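You operate a simulated robot arm through the tools that you are given. There is no shell and no other tool.

Carry out the task below with a simulated robot arm. There is one attempt and no reset: what you move stays moved.

TASK
Lower the red camera to LOW, clamp it and focus on the module.
Fine: press SHORT once to see its picture; loosen the clamp before sliding.

The check looks at the end state, three seconds after you hand in, the way a careful person would. Anything else that was tipped, shoved, dropped, spilled or broken makes it a failure.

THE ROBOT
A 7-joint arm with a two-finger parallel gripper, fixed in place. Base frame: the origin is at the foot of the arm, x ahead of it, y to its left, z up; the work surface is at about z = 700. Readings come in mm, degrees, newtons and seconds.
Its first joint turns from -166.0 to 166.0 degrees. Payload 1.57 kg.
Tool frame: the origin (TCP) lies between the finger pads and is the grasp point; the fingertips stand 30 mm ahead of it; z points along the fingers, y is the line along which they close. The gripper opens to 80 mm. The fingers are 17 mm wide and 12 mm thick; the gripper's body (40 by 82 mm) begins 80 mm behind the TCP.
Orientation is told as [roll, pitch, yaw] about the base's x, y, z axes, in that order, counted from this pose: with the fingers straight down and closing along the base's y, the tool's x points along the base's -x, its y along +y and its z along -z.

THE INTERFACE
- The arm moves only by the tool jog_arm. Its argument "steps" is a list of rows, each an object (a shift or turn left out is 0, a gripper value left out holds the last) with "delta_pos": the shift along the tool's x, y, z in units of 25 mm (1.0 is 25 mm), a list of three; "angular": the turn, a rotation vector about the tool's x, y, z in units of 4 degrees (1.0 is 4 degrees), a list of three; "claw": the opening, from 0 (shut) to 1 (fully open). In form: [{"delta_pos": [x, y, z], "angular": [ax, ay, az], "claw": claw}, ...]. A call has 1 to 20 rows; each row shifts and turns the commanded pose from where the row before left it, along the tool's axes as they then stand. A call with a number of a shift or a turn outside -1 to 1 is refused whole. Each row takes 0.2 s and may step no farther than 50 mm and 8.6 degrees from the row before; otherwise, or with a gripper value out of range, the whole call is refused. A pose out of reach is approached as far as the arm can. The call stops where the force on the tool passes 40 N (or 10 N more than at its start, if that is more) or the arm is blocked; 0.2 s more then pass. The fingers move at their own pace (about 153 mm/s each) and stop on an object; they squeeze with about 23 N. The grip force told is the motor's: it shows also when the fingers shut on nothing. Time passes only in rows, and 0.2 s behind the last, so rows that do not move let the fingers close. It gives the time, the measured TCP pose, the force on the tool (base axes), the opening and the grip force at its end, in the units of the frame above (readings bear some noise), with the torque about the TCP (base axes, N m) and any sound that the robot's microphone picked up.
- Cameras (640 x 400 px; columns grow to the right, rows downward): "scene" is fixed at [402.4, -498.2, 1702.8]; the picture's right is [-0.93, 0.36, 0.00], its down [0.18, 0.46, -0.87] and it looks along [-0.32, -0.81, -0.49] (base axes); focal length 214 px, centre (320, 200). "wrist" rides on the gripper at [72, -7, -122] in the tool frame; the picture's right is [0.09, 1.00, 0.00], its down [-0.84, 0.08, -0.54] and it looks along [-0.54, 0.05, 0.84] (tool axes); focal length 238 px, centre (320, 200). There is no depth. A picture from a camera that has moved, and an enlarged one, comes with that camera's place and axes in the base frame and with its lens.
- snapshot(camera): a new picture of that camera. It takes no simulated time.
- zoom(camera, box): a new picture of the part [left, top, right, bottom] of that camera's present view, enlarged. It takes no simulated time.
- close_job(): hands the job in; it is judged then, once.

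Nothing tells you positions but the pictures and the camera data. Unless the task says otherwise, let go and move clear before handing in.

The tools are called after "Request:" as a command line: name --argument value ..., lists and objects as JSON in quotes. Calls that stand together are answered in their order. jog_arm: Moves the arm, as the interface text tells. Its arguments: {"type":"object","properties":{"steps":{"type":"array","items":{"type":"object","properties":{"delta_pos":{"type":"array","items":{"type":"number"}},"angular":{"type":"array","items":{"type":"number"}},"claw":{"type":"number"}}}}},"required":["steps"]} The other tools are called the same way: snapshot (camera) takes a picture; zoom (camera, box) takes an enlarged picture of a part of a camera's view; close_job () hands the job in.

At the start:

```text
t: 0.0
ee_pos: [492.0, -293.7, 1487.8]
tcp_rot: [0.0, 0.1, 0.0]
ft_force: [-0.1, -0.8, -0.1]
moment: [0.01, 0.04, 0.01]
gripper_width: 80.0
gripper_force: 0.0
```

scene: 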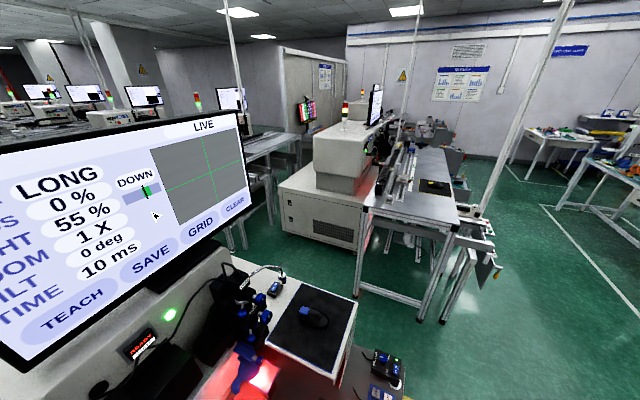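
wrist: 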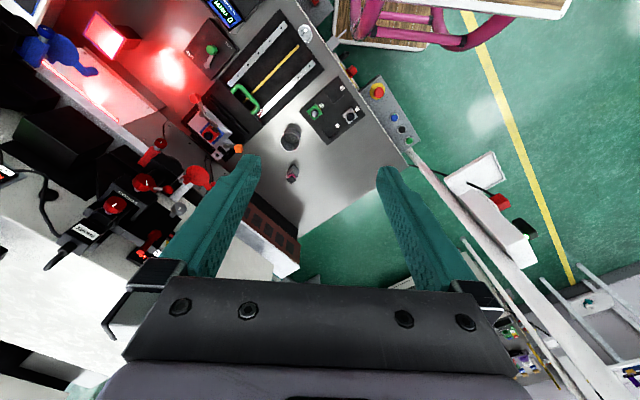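

I see a workstation with a large monitor, blue and red camera assemblies, and the gripper high above the bench. I'll look at enlarged views first to find the red camera, its clamp, the scale with LOW, and the buttons.

Request:
zoom --camera "scene" --box '[0, 100, 260, 370]'

Request:
zoom --camera "scene" --box '[80, 250, 420, 400]'

Request:
zoom --camera "wrist" --box '[0, 100, 260, 280]'

Request:
zoom --camera "wrist" --box '[160, 0, 440, 170]'

```text
1.48 times, centred on (130, 235) of scene
camera zoom: at [402.4, -498.2, 1702.8], right [-0.93, 0.36, 0.0], down [0.18, 0.46, -0.87], along [-0.32, -0.81, -0.49], focal length 318 px, centre (602, 148)
```

zoom: 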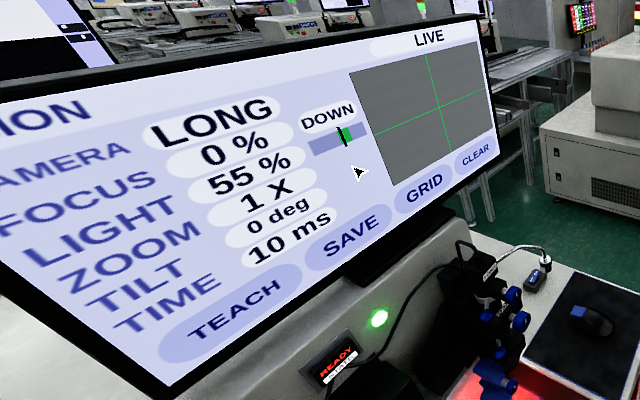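

```text
1.88 times, centred on (250, 325) of scene
camera zoom: at [402.4, -498.2, 1702.8], right [-0.93, 0.36, 0.0], down [0.18, 0.46, -0.87], along [-0.32, -0.81, -0.49], focal length 404 px, centre (452, -35)
```

zoom: 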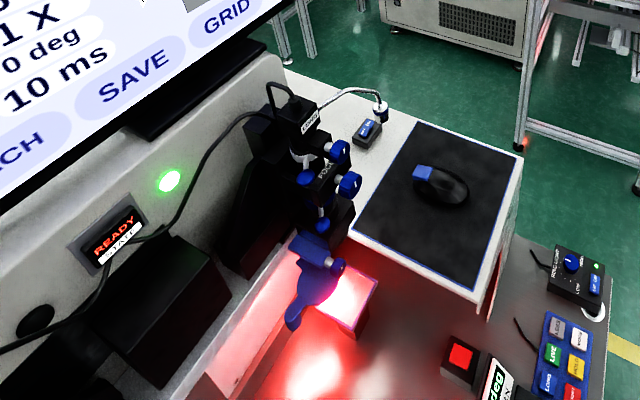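

```text
2.22 times, centred on (130, 190) of wrist
camera zoom: at [419.8, -299.9, 1609.2], right [-0.09, 1.0, 0.0], down [0.84, 0.08, 0.54], along [0.54, 0.05, -0.84], focal length 530 px, centre (742, 222)
```

zoom: 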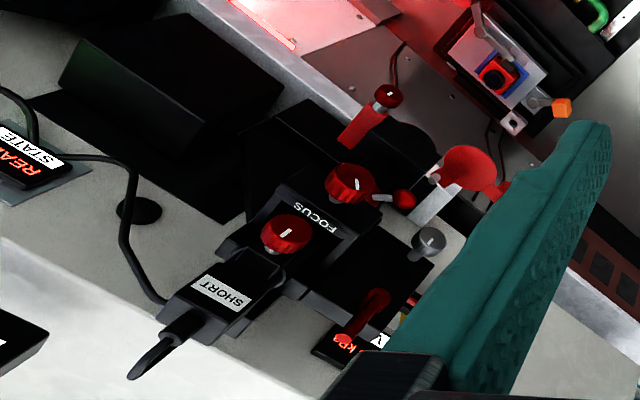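

```text
2.29 times, centred on (300, 85) of wrist
camera zoom: at [419.8, -299.9, 1609.2], right [-0.09, 1.0, 0.0], down [0.84, 0.08, 0.54], along [0.54, 0.05, -0.84], focal length 545 px, centre (366, 463)
```

zoom: 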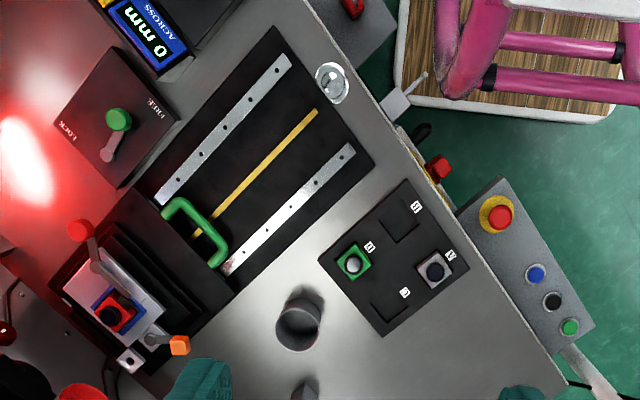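

The red assembly is marked SHORT and has a FOCUS knob, a side clamp and a suspended arm; the blue one is LONG. The keypad with SHORT/LONG/LIVE is on the bench front. I'll turn the wrist toward the red assembly, staying high, to get more views.

Request:
jog_arm --steps '[{"angular": [0, 0, 1], "claw": 1}, {"angular": [0, 0, 1]}, {"angular": [0, 0, 1]}, {"angular": [0, 0, 1]}, {"angular": [0, 0, 1]}, {"angular": [0, 0, 1]}, {"angular": [0, 0, 1]}, {"angular": [0, 0, 1]}, {"angular": [0, 0, 1]}, {"angular": [0, 0, 1]}, {"angular": [0, 0, 1]}, {"angular": [0, 0, 1]}, {}, {}]'

Request:
snapshot --camera "wrist"

Request:
snapshot --camera "scene"

```text
t: 3.0
ee_pos: [492.9, -293.9, 1487.8]
tcp_rot: [-0.1, 0.1, -48.0]
ft_force: [0.0, -0.5, 0.2]
moment: [-0.02, 0.01, 0.01]
gripper_width: 79.7
gripper_force: 0.1
```

```text
taken
camera wrist: at [438.9, -244.3, 1608.7], right [0.68, 0.73, 0.0], down [0.62, -0.57, 0.54], along [0.4, -0.37, -0.84], focal length 238 px, centre (320, 200)
```

wrist: 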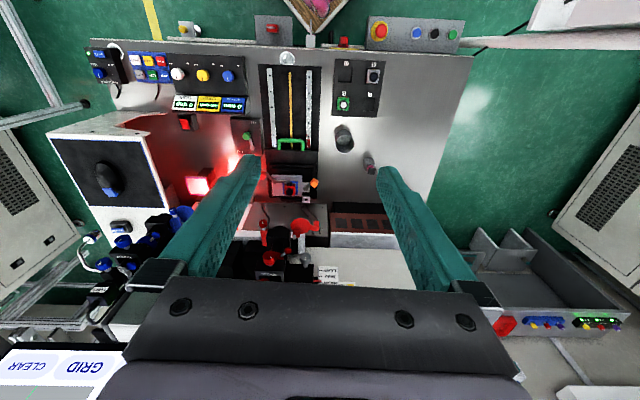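

```text
taken
```

scene: 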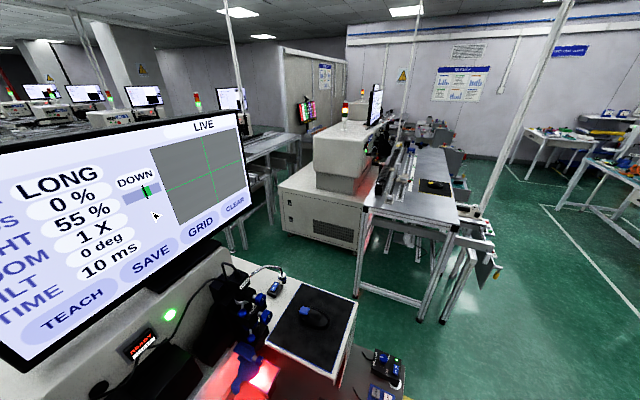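

The bench is now roughly square with the picture. I'll zoom in on the details.

Request:
zoom --camera "wrist" --box '[80, 30, 260, 140]'

Request:
zoom --camera "wrist" --box '[220, 130, 380, 290]'

Request:
zoom --camera "wrist" --box '[230, 10, 480, 180]'

Request:
zoom --camera "wrist" --box '[40, 170, 240, 300]'

```text
3.56 times, centred on (170, 85) of wrist
camera zoom: at [438.9, -244.3, 1608.7], right [0.68, 0.73, 0.0], down [0.62, -0.57, 0.54], along [0.4, -0.37, -0.84], focal length 848 px, centre (853, 609)
```

zoom: 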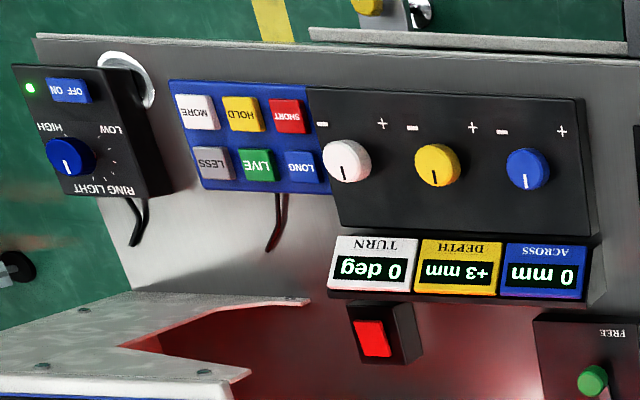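

```text
2.50 times, centred on (300, 210) of wrist
camera zoom: at [438.9, -244.3, 1608.7], right [0.68, 0.73, 0.0], down [0.62, -0.57, 0.54], along [0.4, -0.37, -0.84], focal length 596 px, centre (370, 175)
```

zoom: 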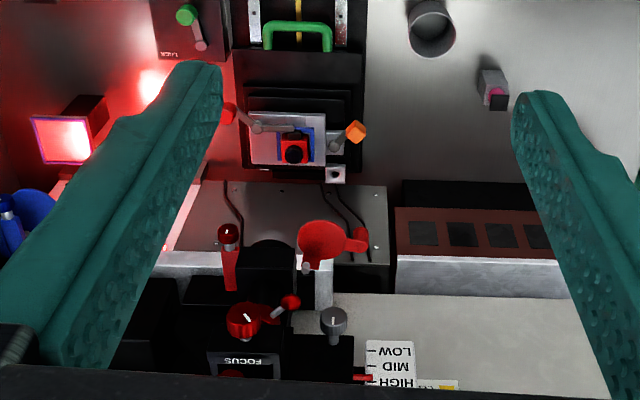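

```text
2.35 times, centred on (355, 95) of wrist
camera zoom: at [438.9, -244.3, 1608.7], right [0.68, 0.73, 0.0], down [0.62, -0.57, 0.54], along [0.4, -0.37, -0.84], focal length 561 px, centre (238, 447)
```

zoom: 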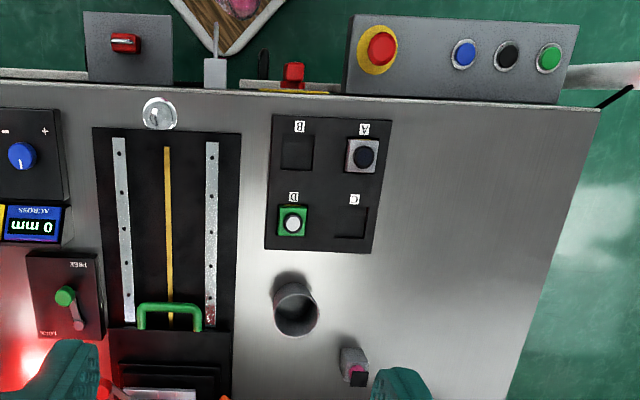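

```text
3.08 times, centred on (140, 235) of wrist
camera zoom: at [438.9, -244.3, 1608.7], right [0.68, 0.73, 0.0], down [0.62, -0.57, 0.54], along [0.4, -0.37, -0.84], focal length 733 px, centre (874, 92)
```

zoom: 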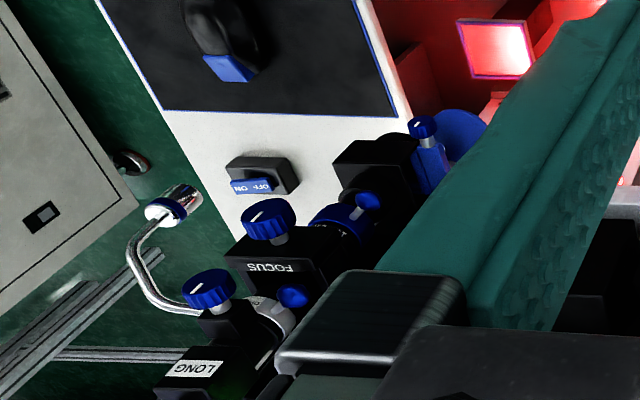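

The station is turned about -45° from the base and the red camera stands roughly straight ahead at about 900 mm range and z ≈ 1200. I'll back off a bit, go lower and tilt the wrist so its camera looks at the red assembly more from the side.

Request:
jog_arm --steps '[{"angular": [0, 0, -0.75]}, {"delta_pos": [1, -1, 0.5]}, {"delta_pos": [1, -1, 0.5]}, {"delta_pos": [1, -1, 0.5]}, {"delta_pos": [0, -1, 0.5]}, {"angular": [0, -1, 0]}, {"angular": [0, -1, 0]}, {"angular": [0, -1, 0]}, {"angular": [0, -1, 0]}, {"angular": [0, -1, 0]}, {"angular": [0, -1, 0]}, {"angular": [0, -1, 0]}, {"angular": [0, -1, 0]}, {}, {}]'

Request:
snapshot --camera "wrist"

Request:
snapshot --camera "scene"

```text
t: 6.2
ee_pos: [367.8, -309.7, 1438.3]
tcp_rot: [0.1, -32.1, -45.0]
ft_force: [1.0, -0.4, 0.0]
moment: [0.01, -0.03, -0.02]
gripper_width: 80.1
gripper_force: 0.1
```

```text
taken
camera wrist: at [274.6, -226.7, 1502.3], right [0.65, 0.76, -0.05], down [0.35, -0.24, 0.9], along [0.67, -0.6, -0.43], focal length 238 px, centre (320, 200)
```

wrist: 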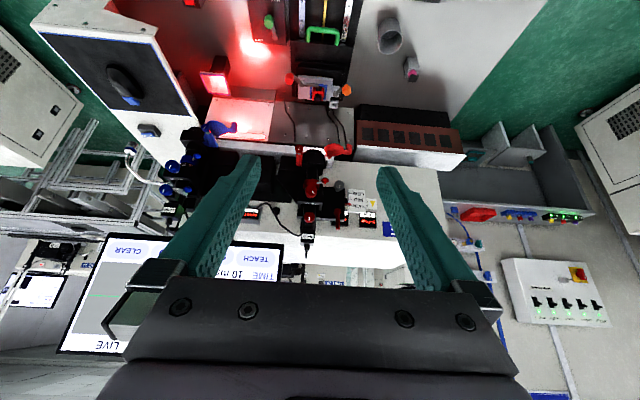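

```text
taken
```

scene: 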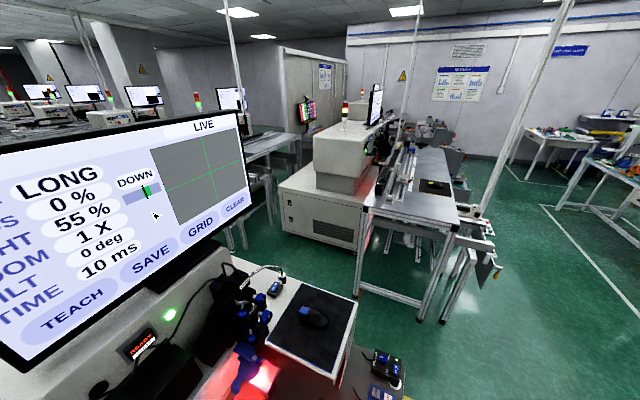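

Request:
zoom --camera "wrist" --box '[255, 60, 415, 160]'

Request:
zoom --camera "wrist" --box '[245, 130, 405, 265]'

Request:
zoom --camera "wrist" --box '[270, 140, 350, 200]'

```text
4.00 times, centred on (335, 110) of wrist
camera zoom: at [274.6, -226.7, 1502.3], right [0.65, 0.76, -0.05], down [0.35, -0.24, 0.9], along [0.67, -0.6, -0.43], focal length 953 px, centre (260, 560)
```

zoom: 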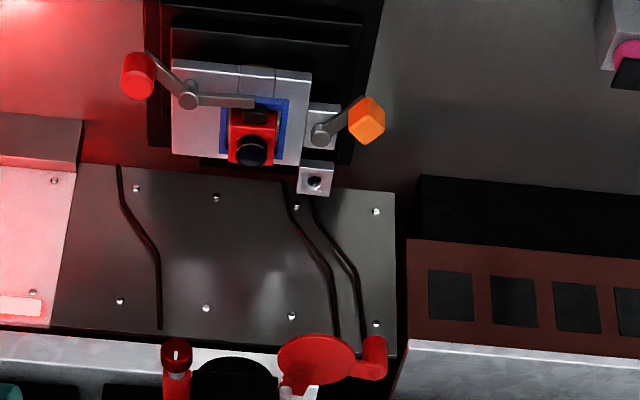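

```text
2.96 times, centred on (325, 198) of wrist
camera zoom: at [274.6, -226.7, 1502.3], right [0.65, 0.76, -0.05], down [0.35, -0.24, 0.9], along [0.67, -0.6, -0.43], focal length 706 px, centre (305, 207)
```

zoom: 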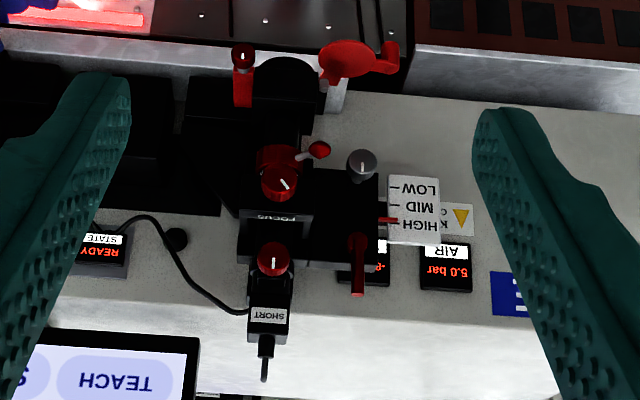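

```text
6.67 times, centred on (310, 170) of wrist
camera zoom: at [274.6, -226.7, 1502.3], right [0.65, 0.76, -0.05], down [0.35, -0.24, 0.9], along [0.67, -0.6, -0.43], focal length 1589 px, centre (387, 400)
```

zoom: 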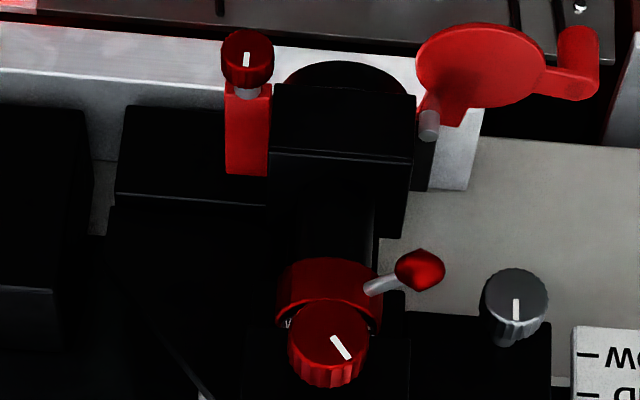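

The red camera hangs vertically over the module fixture with knobs facing the robot, with a LOW/MID/HIGH scale beside it (pointer at HIGH). I'll come closer and level the view to tell the clamp from the other knobs.

Request:
jog_arm --steps '[{"delta_pos": [-0.31, 0, 0.93]}, {"delta_pos": [-0.31, 0, 0.93]}, {"delta_pos": [-0.31, 0, 0.93]}, {"delta_pos": [-0.31, 0, 0.93]}, {"delta_pos": [-0.31, 0, 0.93]}, {"delta_pos": [-0.31, 0, 0.93]}, {"delta_pos": [-0.31, 0, 0.93]}, {"delta_pos": [-0.31, 0, 0.93]}, {"delta_pos": [-0.31, 0, 0.93]}, {"angular": [0, -1, 0]}, {"angular": [0, -1, 0]}, {"angular": [0, -1, 0]}, {"angular": [0, -1, 0]}, {"angular": [0, -1, 0]}, {"angular": [0, -1, 0]}, {}, {}]'

Request:
snapshot --camera "wrist"

Request:
zoom --camera "wrist" --box '[240, 80, 400, 280]'

```text
t: 9.8
ee_pos: [488.3, -431.9, 1298.9]
tcp_rot: [0.0, -56.0, -45.0]
ft_force: [-0.8, 0.7, -0.9]
moment: [0.01, -0.02, -0.03]
gripper_width: 80.0
gripper_force: 0.0
```

```text
taken
camera wrist: at [383.9, -336.3, 1306.3], right [0.67, 0.74, -0.08], down [0.07, 0.04, 1.0], along [0.74, -0.67, -0.02], focal length 238 px, centre (320, 200)
```

wrist: 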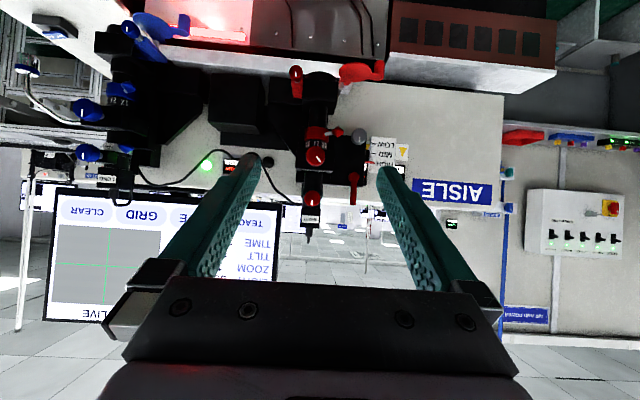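

```text
2.00 times, centred on (320, 180) of wrist
camera zoom: at [383.9, -336.3, 1306.3], right [0.67, 0.74, -0.08], down [0.07, 0.04, 1.0], along [0.74, -0.67, -0.02], focal length 477 px, centre (320, 240)
```

zoom: 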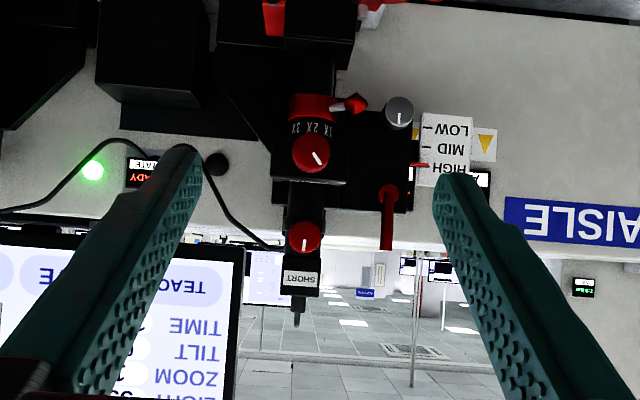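

Request:
zoom --camera "wrist" --box '[285, 110, 415, 240]'

Request:
zoom --camera "wrist" --box '[280, 55, 410, 175]'

Request:
zoom --camera "wrist" --box '[340, 110, 420, 210]'

Request:
zoom --camera "wrist" --box '[60, 10, 220, 200]'

```text
3.08 times, centred on (350, 175) of wrist
camera zoom: at [383.9, -336.3, 1306.3], right [0.67, 0.74, -0.08], down [0.07, 0.04, 1.0], along [0.74, -0.67, -0.02], focal length 733 px, centre (228, 277)
```

zoom: 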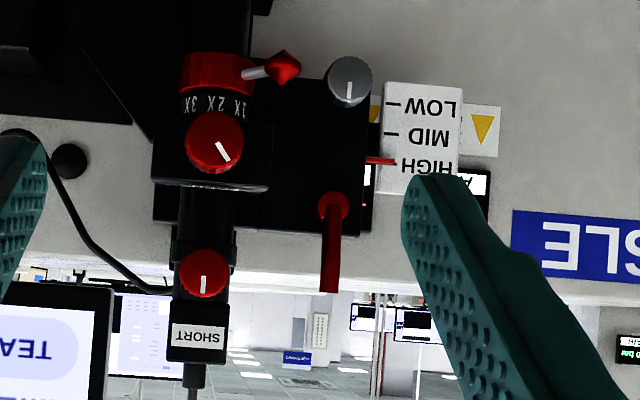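

```text
3.33 times, centred on (345, 115) of wrist
camera zoom: at [383.9, -336.3, 1306.3], right [0.67, 0.74, -0.08], down [0.07, 0.04, 1.0], along [0.74, -0.67, -0.02], focal length 794 px, centre (237, 483)
```

zoom: 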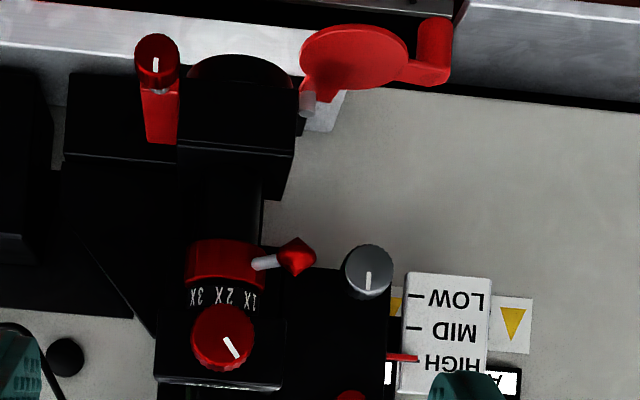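

```text
4.00 times, centred on (380, 160) of wrist
camera zoom: at [383.9, -336.3, 1306.3], right [0.67, 0.74, -0.08], down [0.07, 0.04, 1.0], along [0.74, -0.67, -0.02], focal length 953 px, centre (80, 360)
```

zoom: 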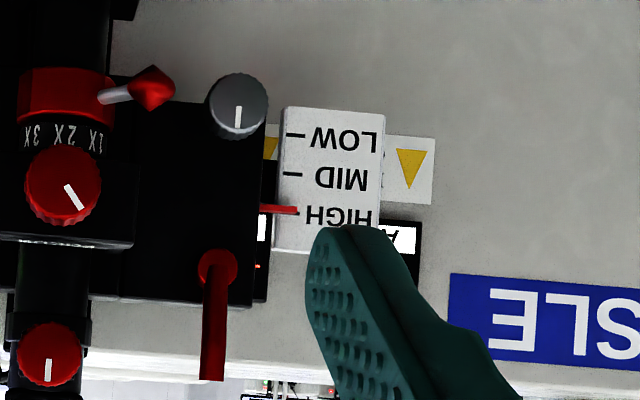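

```text
2.11 times, centred on (140, 105) of wrist
camera zoom: at [383.9, -336.3, 1306.3], right [0.67, 0.74, -0.08], down [0.07, 0.04, 1.0], along [0.74, -0.67, -0.02], focal length 502 px, centre (699, 400)
```

zoom: 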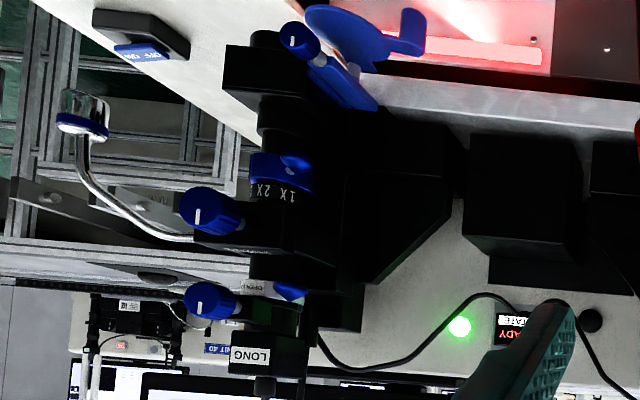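

The ring reads 1X/2X/3X (zoom), so the red knob under FOCUS is the focus, the red lever on the carriage looks like the clamp, and the grey knob is still unclear. I'll look from the right side to tell these apart.

Request:
jog_arm --steps '[{"delta_pos": [-0.246, 0.938, 0.365]}, {"delta_pos": [-0.246, 0.938, 0.365]}, {"delta_pos": [-0.246, 0.938, 0.365]}, {"delta_pos": [-0.246, 0.938, 0.365]}, {"delta_pos": [-0.246, 0.938, 0.365]}, {"delta_pos": [-0.246, 0.938, 0.365]}, {"delta_pos": [-0.246, 0.938, 0.365]}, {"delta_pos": [-0.246, 0.938, 0.365]}, {"delta_pos": [-0.246, 0.938, 0.365]}, {"angular": [0.995, 0, 0.671]}, {"angular": [0.995, 0, 0.671]}, {"angular": [0.995, 0, 0.671]}, {"angular": [0.995, 0, 0.671]}, {"angular": [0.995, 0, 0.671]}, {"angular": [0.995, 0, 0.671]}, {"angular": [0.995, 0, 0.671]}, {"angular": [0.995, 0, 0.671]}, {}, {}]'

Request:
snapshot --camera "wrist"

Request:
zoom --camera "wrist" --box '[220, 60, 420, 260]'

```text
t: 13.8
ee_pos: [708.4, -352.4, 1298.3]
tcp_rot: [0.0, -56.0, -83.3]
ft_force: [-1.2, -0.7, 0.3]
moment: [0.03, 0.01, -0.03]
gripper_width: 79.9
gripper_force: 0.1
```

```text
taken
camera wrist: at [684.7, -212.4, 1306.5], right [0.98, 0.17, -0.08], down [0.08, -0.01, 1.0], along [0.16, -0.99, -0.02], focal length 238 px, centre (320, 200)
```

wrist: 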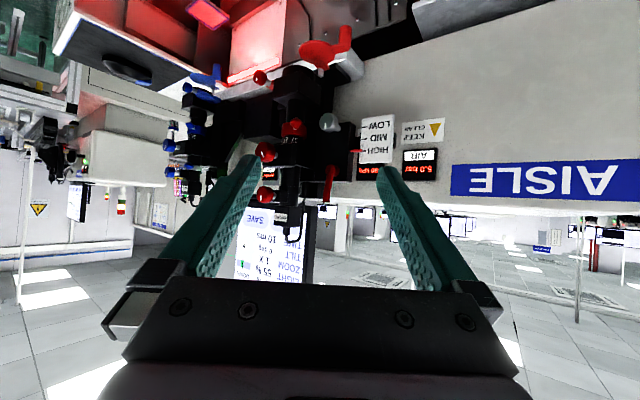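

```text
2.00 times, centred on (320, 160) of wrist
camera zoom: at [684.7, -212.4, 1306.5], right [0.98, 0.17, -0.08], down [0.08, -0.01, 1.0], along [0.16, -0.99, -0.02], focal length 477 px, centre (320, 280)
```

zoom: 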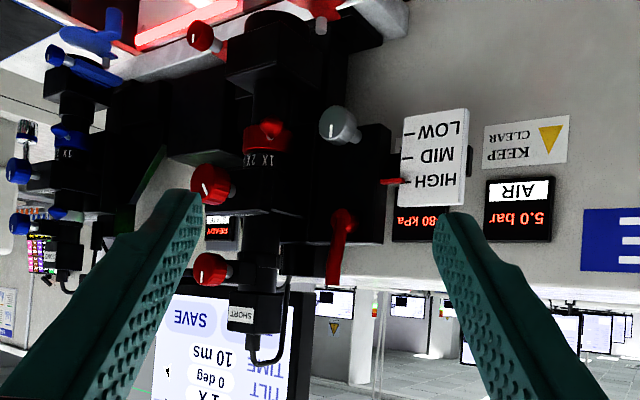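

Request:
zoom --camera "wrist" --box '[300, 100, 400, 210]'

Request:
zoom --camera "wrist" --box '[240, 130, 350, 240]'

Request:
zoom --camera "wrist" --box '[230, 20, 370, 150]'

```text
3.64 times, centred on (350, 155) of wrist
camera zoom: at [684.7, -212.4, 1306.5], right [0.98, 0.17, -0.08], down [0.08, -0.01, 1.0], along [0.16, -0.99, -0.02], focal length 867 px, centre (211, 364)
```

zoom: 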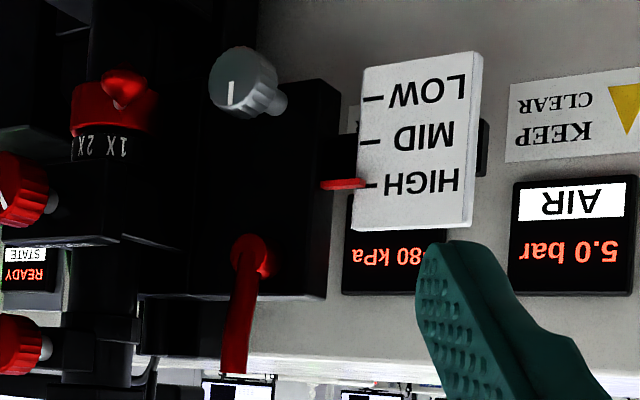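

```text
3.64 times, centred on (295, 185) of wrist
camera zoom: at [684.7, -212.4, 1306.5], right [0.98, 0.17, -0.08], down [0.08, -0.01, 1.0], along [0.16, -0.99, -0.02], focal length 867 px, centre (411, 254)
```

zoom: 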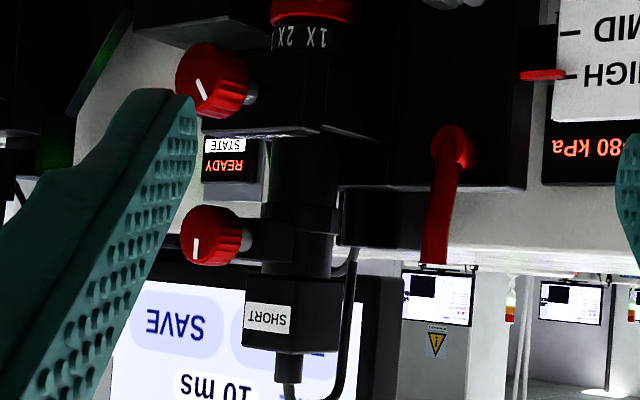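

```text
3.08 times, centred on (300, 85) of wrist
camera zoom: at [684.7, -212.4, 1306.5], right [0.98, 0.17, -0.08], down [0.08, -0.01, 1.0], along [0.16, -0.99, -0.02], focal length 733 px, centre (382, 554)
```

zoom: 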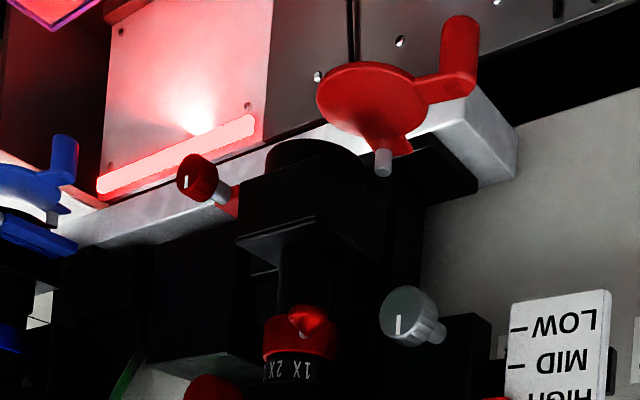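

Request:
zoom --camera "wrist" --box '[310, 150, 350, 205]'

Request:
zoom --camera "wrist" --box '[305, 105, 350, 140]'

Request:
zoom --camera "wrist" --box '[335, 110, 405, 170]'

Request:
zoom --camera "scene" --box '[0, 100, 260, 280]'

```text
7.27 times, centred on (330, 178) of wrist
camera zoom: at [684.7, -212.4, 1306.5], right [0.98, 0.17, -0.08], down [0.08, -0.01, 1.0], along [0.16, -0.99, -0.02], focal length 1734 px, centre (247, 364)
```

zoom: 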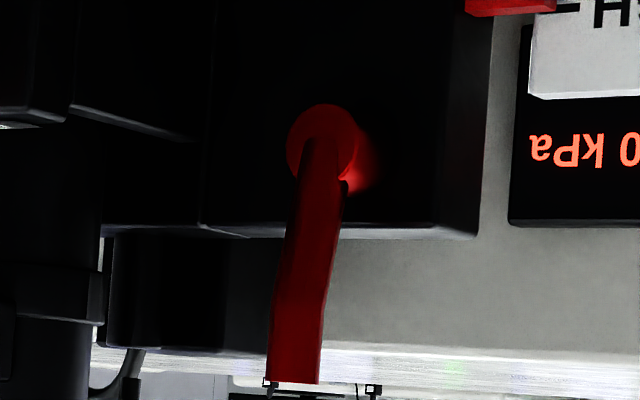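

```text
11.43 times, centred on (328, 122) of wrist
camera zoom: at [684.7, -212.4, 1306.5], right [0.98, 0.17, -0.08], down [0.08, -0.01, 1.0], along [0.16, -0.99, -0.02], focal length 2724 px, centre (234, 1086)
```

zoom: 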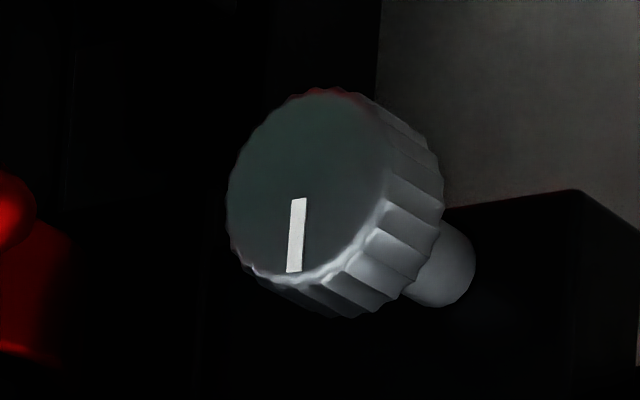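

```text
6.67 times, centred on (370, 140) of wrist
camera zoom: at [684.7, -212.4, 1306.5], right [0.98, 0.17, -0.08], down [0.08, -0.01, 1.0], along [0.16, -0.99, -0.02], focal length 1589 px, centre (-13, 600)
```

zoom: 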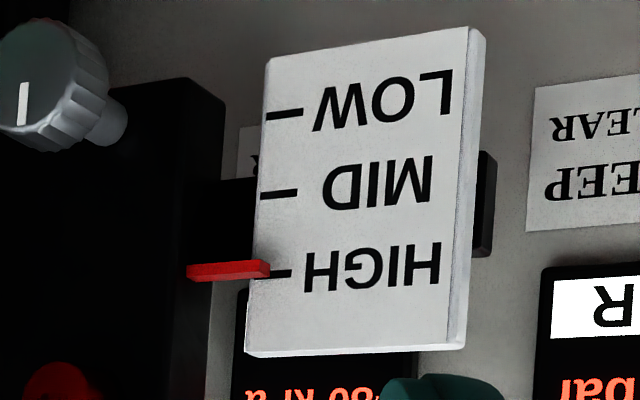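

```text
2.22 times, centred on (130, 190) of scene
camera zoom: at [402.4, -498.2, 1702.8], right [-0.93, 0.36, 0.0], down [0.18, 0.46, -0.87], along [-0.32, -0.81, -0.49], focal length 477 px, centre (742, 222)
```

zoom: 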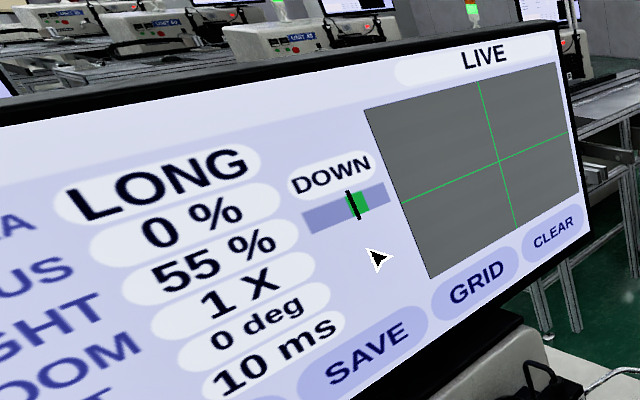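

The grey knob stands on a shaft from the carriage and the red part is a hub-and-arm clamp lever, with the pointer at HIGH. First I'll back off, level the tool and travel to the keypad to press SHORT.

Request:
jog_arm --steps '[{"delta_pos": [0.56, 0, -0.829]}, {"delta_pos": [0.56, 0, -0.829]}, {"delta_pos": [0.56, 0, -0.829]}, {"delta_pos": [0.56, 0, -0.829]}, {"delta_pos": [0.56, 0, -0.829]}, {"delta_pos": [0.56, 0, -0.829]}, {"angular": [0, 1, 0]}, {"angular": [0, 1, 0]}, {"angular": [0, 1, 0]}, {"angular": [0, 1, 0]}, {"angular": [0, 1, 0]}, {"angular": [0, 1, 0]}, {"angular": [0, 1, 0]}, {"angular": [0, 1, 0]}, {"angular": [0, 1, 0]}, {"angular": [0, 1, 0]}, {"angular": [0, 1, 0]}, {"angular": [0, 1, 0]}, {"angular": [0, 1, 0]}, {"angular": [0, 1, 0]}]'

Request:
jog_arm --steps '[{"angular": [0, 0, -0.9575]}, {"angular": [0, 0, -0.9575]}, {"angular": [0, 0, -0.9575]}, {"angular": [0, 0, -0.9575]}, {"angular": [0, 0, -0.9575]}, {"angular": [0, 0, -0.9575]}, {"angular": [0, 0, -0.9575]}, {"angular": [0, 0, -0.9575]}, {"angular": [0, 0, -0.9575]}, {"angular": [0, 0, -0.9575]}, {"delta_pos": [0.12, -1, 0.3]}, {"delta_pos": [0.12, -1, 0.3]}, {"delta_pos": [0.12, -1, 0.3]}, {"delta_pos": [0.12, -1, 0.3]}, {"delta_pos": [0.12, -1, 0.3]}, {"delta_pos": [0.12, -1, 0.3]}, {"delta_pos": [0.12, -1, 0.3]}, {"delta_pos": [0.12, -1, 0.3]}, {"delta_pos": [0.12, -1, 0.3]}, {}]'

Request:
snapshot --camera "wrist"

```text
t: 18.0
ee_pos: [690.6, -202.6, 1298.3]
tcp_rot: [0.0, 0.0, -83.3]
ft_force: [0.3, 0.8, -0.2]
moment: [-0.04, -0.01, -0.01]
gripper_width: 80.1
gripper_force: 0.0
```

```text
t: 22.2
ee_pos: [511.5, -344.5, 1230.6]
tcp_rot: [-0.1, 0.0, -45.1]
ft_force: [0.6, -0.2, -0.3]
moment: [0.01, -0.02, -0.02]
gripper_width: 79.9
gripper_force: 0.0
```

```text
taken
camera wrist: at [455.3, -297.9, 1351.9], right [0.64, 0.77, 0.0], down [0.65, -0.54, 0.54], along [0.42, -0.35, -0.84], focal length 238 px, centre (320, 200)
```

wrist: 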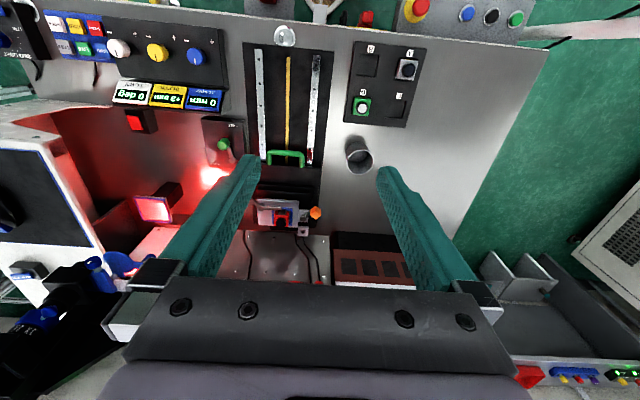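

Continuing along to above the keypad and closing the fingers on the way.

Request:
jog_arm --steps '[{"delta_pos": [0.11, -0.96, 0.5], "claw": 0}, {"delta_pos": [0.11, -0.96, 0.5]}, {"delta_pos": [0.11, -0.96, 0.5]}, {"delta_pos": [0.11, -0.96, 0.5]}, {"delta_pos": [0.11, -0.96, 0.5]}, {"delta_pos": [0.11, -0.96, 0.5]}, {"delta_pos": [0.11, -0.96, 0.5]}, {"delta_pos": [0.11, -0.96, 0.5]}, {"delta_pos": [0.11, -0.96, 0.5]}, {"delta_pos": [0.11, -0.96, 0.5]}, {"delta_pos": [0.11, -0.96, 0.5]}, {"delta_pos": [0.11, -0.96, 0.5]}, {"delta_pos": [0.11, -0.96, 0.5]}, {"delta_pos": [0.11, -0.96, 0.5]}, {"delta_pos": [0.11, -0.96, 0.5]}, {"delta_pos": [0.11, -0.96, 0.5]}, {"delta_pos": [0.11, -0.96, 0.5]}, {"delta_pos": [0.11, -0.96, 0.5]}, {"delta_pos": [0.11, -0.96, 0.5]}, {}]'

Request:
snapshot --camera "wrist"

Request:
snapshot --camera "scene"

```text
t: 26.4
ee_pos: [151.2, -626.8, 995.3]
tcp_rot: [0.0, 0.1, -45.0]
ft_force: [-0.3, 0.3, 1.0]
moment: [-0.01, 0.0, 0.0]
gripper_width: 0.0
gripper_force: 21.5
```

```text
taken
camera wrist: at [96.1, -581.7, 1115.6], right [0.64, 0.77, 0.0], down [0.65, -0.54, 0.54], along [0.42, -0.35, -0.84], focal length 238 px, centre (320, 200)
```

wrist: 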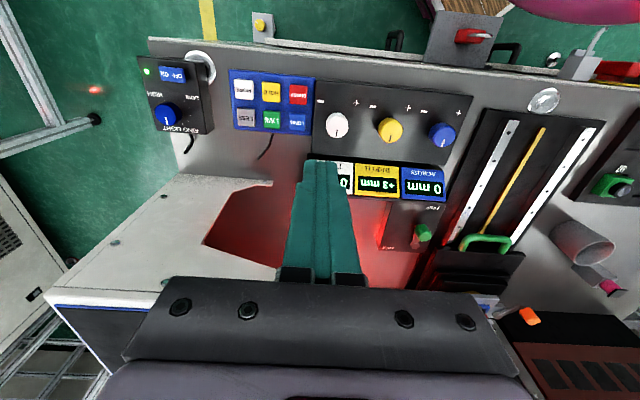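

```text
taken
```

scene: 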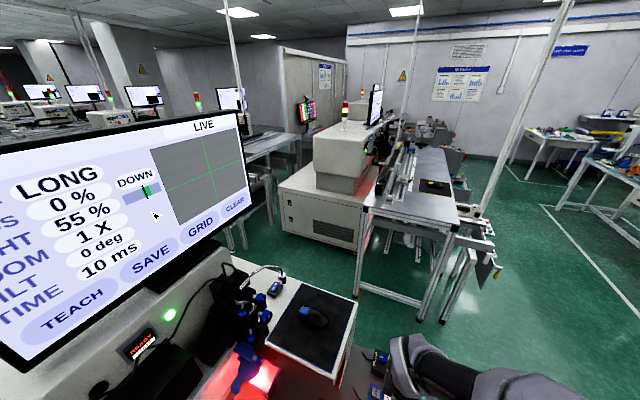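

The SHORT key works out to about (124, -646, 726). I'll move over it and descend partway, then check the alignment.

Request:
jog_arm --steps '[{"delta_pos": [0.113, -0.656, 0.5]}, {"delta_pos": [0.113, -0.656, 0.5]}, {"delta_pos": [0, 0, 1]}, {"delta_pos": [0, 0, 1]}, {"delta_pos": [0, 0, 1]}, {"delta_pos": [0, 0, 1]}, {"delta_pos": [0, 0, 1]}, {"delta_pos": [0, 0, 1]}, {"delta_pos": [0, 0, 0.8]}, {}, {}]'

Request:
snapshot --camera "wrist"

Request:
zoom --camera "wrist" --box '[220, 80, 420, 205]'

Request:
zoom --camera "scene" --box '[320, 330, 440, 400]'

```text
t: 28.8
ee_pos: [124.3, -647.2, 799.6]
tcp_rot: [0.0, -0.1, -45.1]
ft_force: [0.6, -0.2, -0.1]
moment: [0.0, 0.0, 0.01]
gripper_width: 0.0
gripper_force: 20.9
```

```text
taken
camera wrist: at [69.2, -600.4, 921.0], right [0.64, 0.77, 0.0], down [0.65, -0.54, 0.54], along [0.42, -0.35, -0.84], focal length 238 px, centre (320, 200)
```

wrist: 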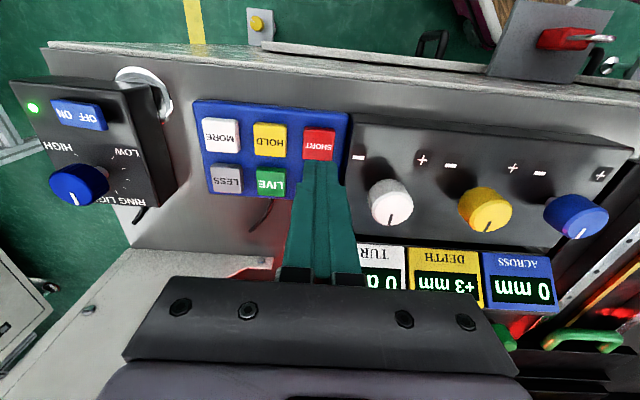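

```text
3.20 times, centred on (320, 142) of wrist
camera zoom: at [69.2, -600.4, 921.0], right [0.64, 0.77, 0.0], down [0.65, -0.54, 0.54], along [0.42, -0.35, -0.84], focal length 763 px, centre (320, 384)
```

zoom: 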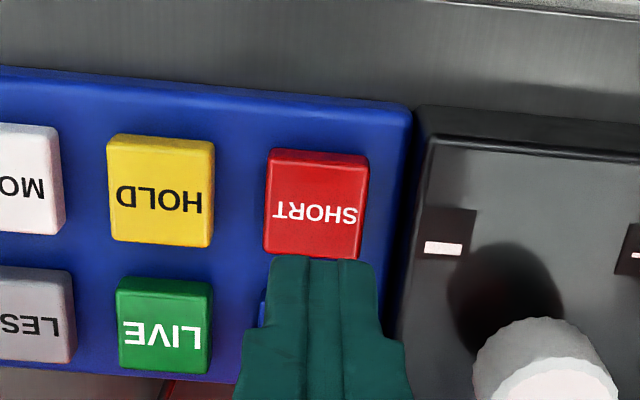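

```text
5.33 times, centred on (380, 365) of scene
camera zoom: at [402.4, -498.2, 1702.8], right [-0.93, 0.36, 0.0], down [0.18, 0.46, -0.87], along [-0.32, -0.81, -0.49], focal length 1144 px, centre (0, -680)
```

zoom: 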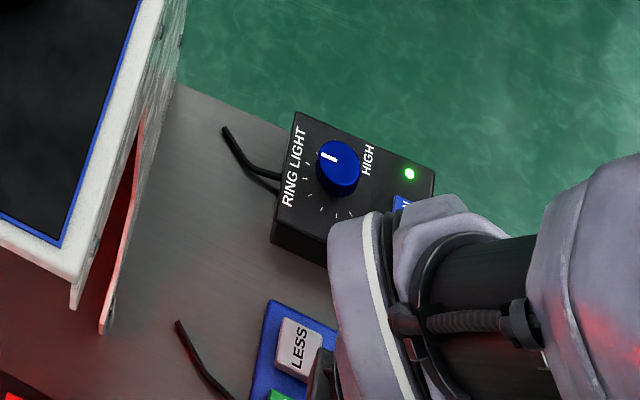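

Alignment is within a few millimetres. I'll lower to just above the key then press in small steps.

Request:
jog_arm --steps '[{"delta_pos": [0.13, 0, 0.4]}, {"delta_pos": [0, 0, 0.5]}, {"delta_pos": [0, 0, 0.5]}, {"delta_pos": [0, 0, 0.1]}, {}]'

Request:
zoom --camera "wrist" --box '[220, 80, 420, 205]'

```text
t: 30.0
ee_pos: [121.3, -644.6, 762.2]
tcp_rot: [0.0, 0.0, -45.1]
ft_force: [0.3, -0.6, 0.0]
moment: [-0.02, 0.0, 0.01]
gripper_width: 0.0
gripper_force: 21.2
```

```text
3.20 times, centred on (320, 142) of wrist
camera zoom: at [66.7, -598.7, 883.5], right [0.64, 0.77, 0.0], down [0.65, -0.54, 0.54], along [0.42, -0.35, -0.84], focal length 763 px, centre (320, 384)
```

zoom: 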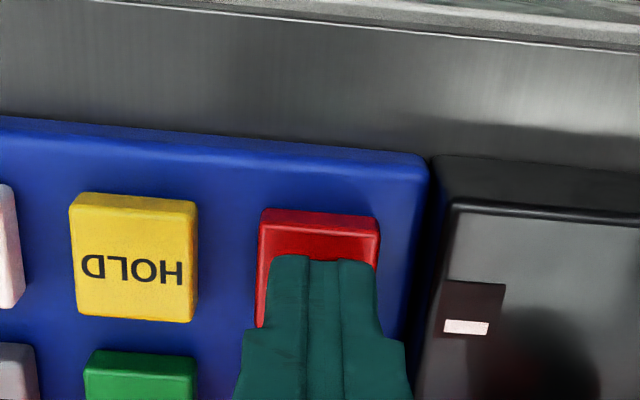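

Request:
jog_arm --steps '[{"delta_pos": [0, 0, 0.08]}, {"delta_pos": [0, 0, 0.08]}, {"delta_pos": [0, 0, 0.08]}]'

Request:
zoom --camera "scene" --box '[0, 100, 260, 370]'

```text
t: 30.8
ee_pos: [121.3, -644.7, 755.2]
tcp_rot: [0.0, 0.0, -45.1]
ft_force: [0.4, -0.1, 1.9]
moment: [0.0, -0.03, -0.01]
gripper_width: 0.0
gripper_force: 21.1
```

```text
1.48 times, centred on (130, 235) of scene
camera zoom: at [402.4, -498.2, 1702.8], right [-0.93, 0.36, 0.0], down [0.18, 0.46, -0.87], along [-0.32, -0.81, -0.49], focal length 318 px, centre (602, 148)
```

zoom: 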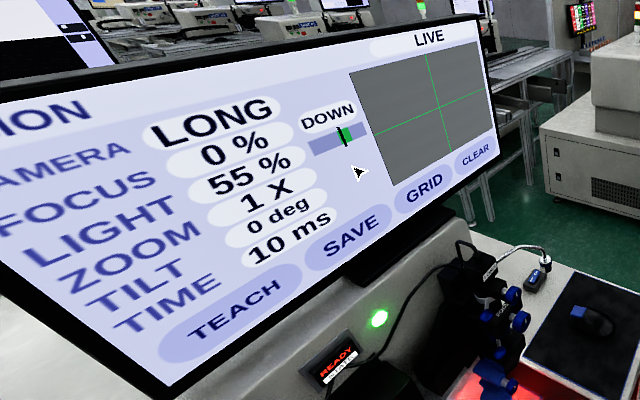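

Light contact with the key (about 2 N). I'll press a little further.

Request:
jog_arm --steps '[{"delta_pos": [0, 0, 0.05]}, {"delta_pos": [0, 0, 0.05]}]'

Request:
zoom --camera "scene" --box '[0, 100, 260, 370]'

```text
t: 31.4
ee_pos: [122.1, -644.3, 752.7]
tcp_rot: [0.0, 0.1, -45.1]
ft_force: [1.3, 1.2, 1.7]
moment: [0.04, 0.0, -0.01]
gripper_width: 0.0
gripper_force: 21.5
heard: click
```

```text
1.48 times, centred on (130, 235) of scene
camera zoom: at [402.4, -498.2, 1702.8], right [-0.93, 0.36, 0.0], down [0.18, 0.46, -0.87], along [-0.32, -0.81, -0.49], focal length 318 px, centre (602, 148)
```

zoom: 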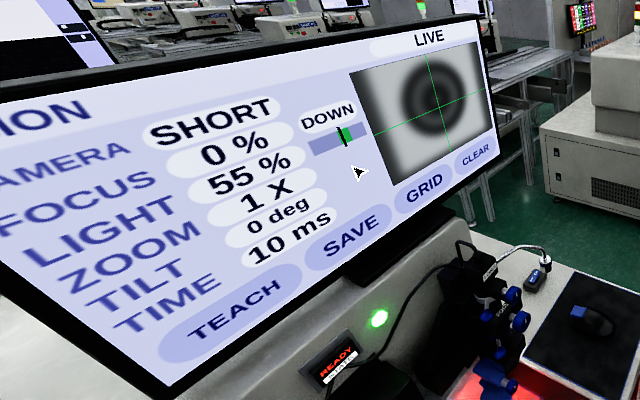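

Click heard: the monitor now shows SHORT with a blurred picture of the module. I'll lift off the key and travel toward the red camera's clamp side.

Request:
jog_arm --steps '[{"delta_pos": [0, 0, -0.5]}, {"delta_pos": [0, 0, -1]}, {"delta_pos": [0, 0, -1]}, {"delta_pos": [0, 0, -1]}, {"delta_pos": [0, 0, -1]}, {"delta_pos": [0, 0, -1]}, {"delta_pos": [0, 0, -1]}, {"delta_pos": [0, 0, -1]}, {"delta_pos": [0, 0, -1]}, {"delta_pos": [0, 0, -1]}, {"delta_pos": [0, 0, -1]}, {}]'

Request:
jog_arm --steps '[{"delta_pos": [-0.1, 0.98, -0.55]}, {"delta_pos": [-0.1, 0.98, -0.55]}, {"delta_pos": [-0.1, 0.98, -0.55]}, {"delta_pos": [-0.1, 0.98, -0.55]}, {"delta_pos": [-0.1, 0.98, -0.55]}, {"delta_pos": [-0.1, 0.98, -0.55]}, {"delta_pos": [-0.1, 0.98, -0.55]}, {"delta_pos": [-0.1, 0.98, -0.55]}, {"delta_pos": [-0.1, 0.98, -0.55]}, {"delta_pos": [-0.1, 0.98, -0.55]}, {"delta_pos": [-0.1, 0.98, -0.55]}, {"delta_pos": [-0.1, 0.98, -0.55]}, {"delta_pos": [-0.1, 0.98, -0.55]}, {"delta_pos": [-0.1, 0.98, -0.55]}, {"delta_pos": [-0.1, 0.98, -0.55]}, {"delta_pos": [-0.1, 0.98, -0.55]}, {"delta_pos": [-0.1, 0.98, -0.55]}, {"delta_pos": [-0.1, 0.98, -0.55]}, {"delta_pos": [-0.1, 0.98, -0.55]}, {"delta_pos": [-0.1, 0.98, -0.55]}]'

Request:
jog_arm --steps '[{"angular": [0, -1, 0]}, {"angular": [0, -1, 0]}, {"angular": [0, -1, 0]}, {"angular": [0, -1, 0]}, {"angular": [0, -1, 0]}, {"angular": [0, -1, 0]}, {"angular": [0, -1, 0]}, {"angular": [0, -1, 0]}, {"angular": [0, -1, 0]}, {"angular": [0, -1, 0]}, {"angular": [0, -1, 0]}, {"angular": [0, -1, 0]}, {"angular": [0, -1, 0]}, {"angular": [0, -1, 0]}, {"angular": [0, -1, 0]}, {"angular": [0, -1, 0]}, {"angular": [0, -1, 0]}, {}]'

Request:
snapshot --camera "wrist"

Request:
snapshot --camera "scene"

```text
t: 34.0
ee_pos: [120.3, -645.0, 1014.3]
tcp_rot: [0.0, 0.0, -45.1]
ft_force: [-0.4, -0.7, -0.8]
moment: [-0.03, -0.01, -0.05]
gripper_width: 0.0
gripper_force: 21.6
```

```text
t: 38.2
ee_pos: [503.1, -335.6, 1290.1]
tcp_rot: [0.0, 0.0, -45.1]
ft_force: [0.2, -0.2, 0.8]
moment: [0.05, 0.0, 0.02]
gripper_width: 0.2
gripper_force: 21.5
```

```text
t: 42.0
ee_pos: [540.7, -360.2, 1343.2]
tcp_rot: [-0.2, -67.9, -45.0]
ft_force: [-1.3, 0.3, 0.2]
moment: [-0.02, 0.01, 0.0]
gripper_width: 0.2
gripper_force: 21.1
out of reach, approached as far as the arm can: row 13, 14, 15, 16, 17
```

```text
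taken
camera wrist: at [436.8, -264.5, 1321.5], right [0.68, 0.73, -0.09], down [-0.08, 0.19, 0.98], along [0.73, -0.66, 0.18], focal length 238 px, centre (320, 200)
```

wrist: 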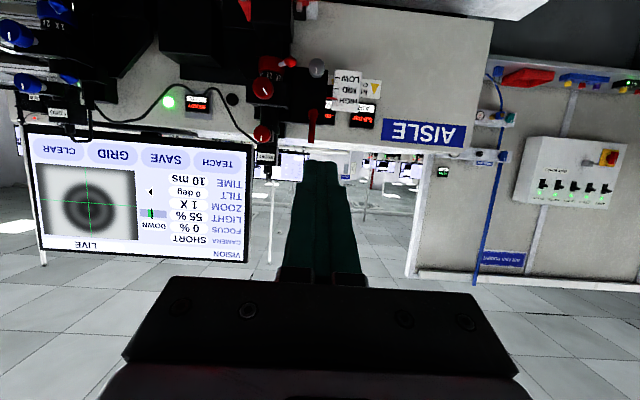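

```text
taken
```

scene: 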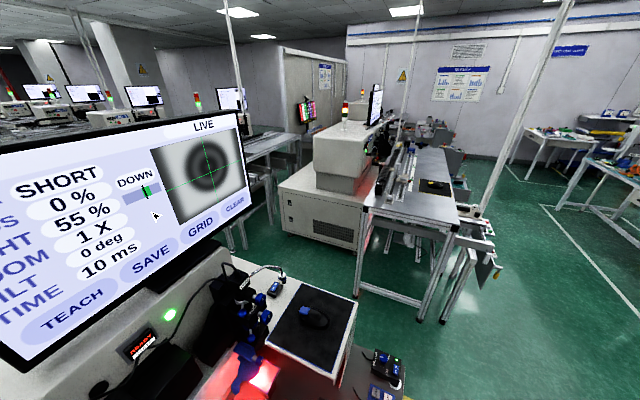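

The pose was a bit too folded to reach that close in; moving forward toward the assembly should bring it within reach. I'll advance 150 mm and check.

Request:
jog_arm --steps '[{"delta_pos": [-0.375, 0, 0.927]}, {"delta_pos": [-0.375, 0, 0.927]}, {"delta_pos": [-0.375, 0, 0.927]}, {"delta_pos": [-0.375, 0, 0.927]}, {"delta_pos": [-0.375, 0, 0.927]}, {}, {}]'

Request:
snapshot --camera "wrist"

```text
t: 43.6
ee_pos: [628.7, -448.5, 1341.9]
tcp_rot: [-0.1, -68.1, -44.9]
ft_force: [-0.2, -0.4, -0.6]
moment: [-0.04, -0.03, 0.0]
gripper_width: 0.0
gripper_force: 21.5
```

```text
taken
camera wrist: at [524.1, -353.1, 1321.8], right [0.68, 0.73, -0.09], down [-0.08, 0.19, 0.98], along [0.73, -0.66, 0.19], focal length 238 px, centre (320, 200)
```

wrist: 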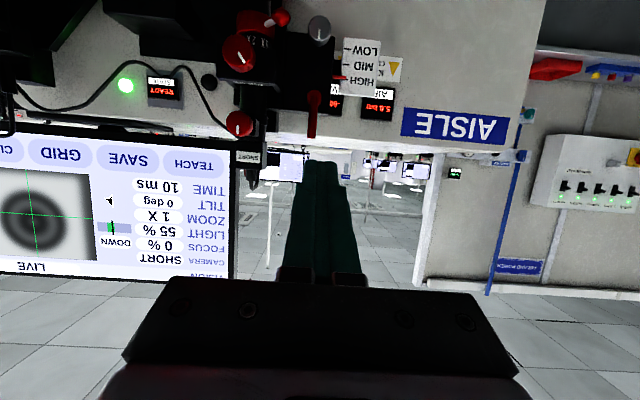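

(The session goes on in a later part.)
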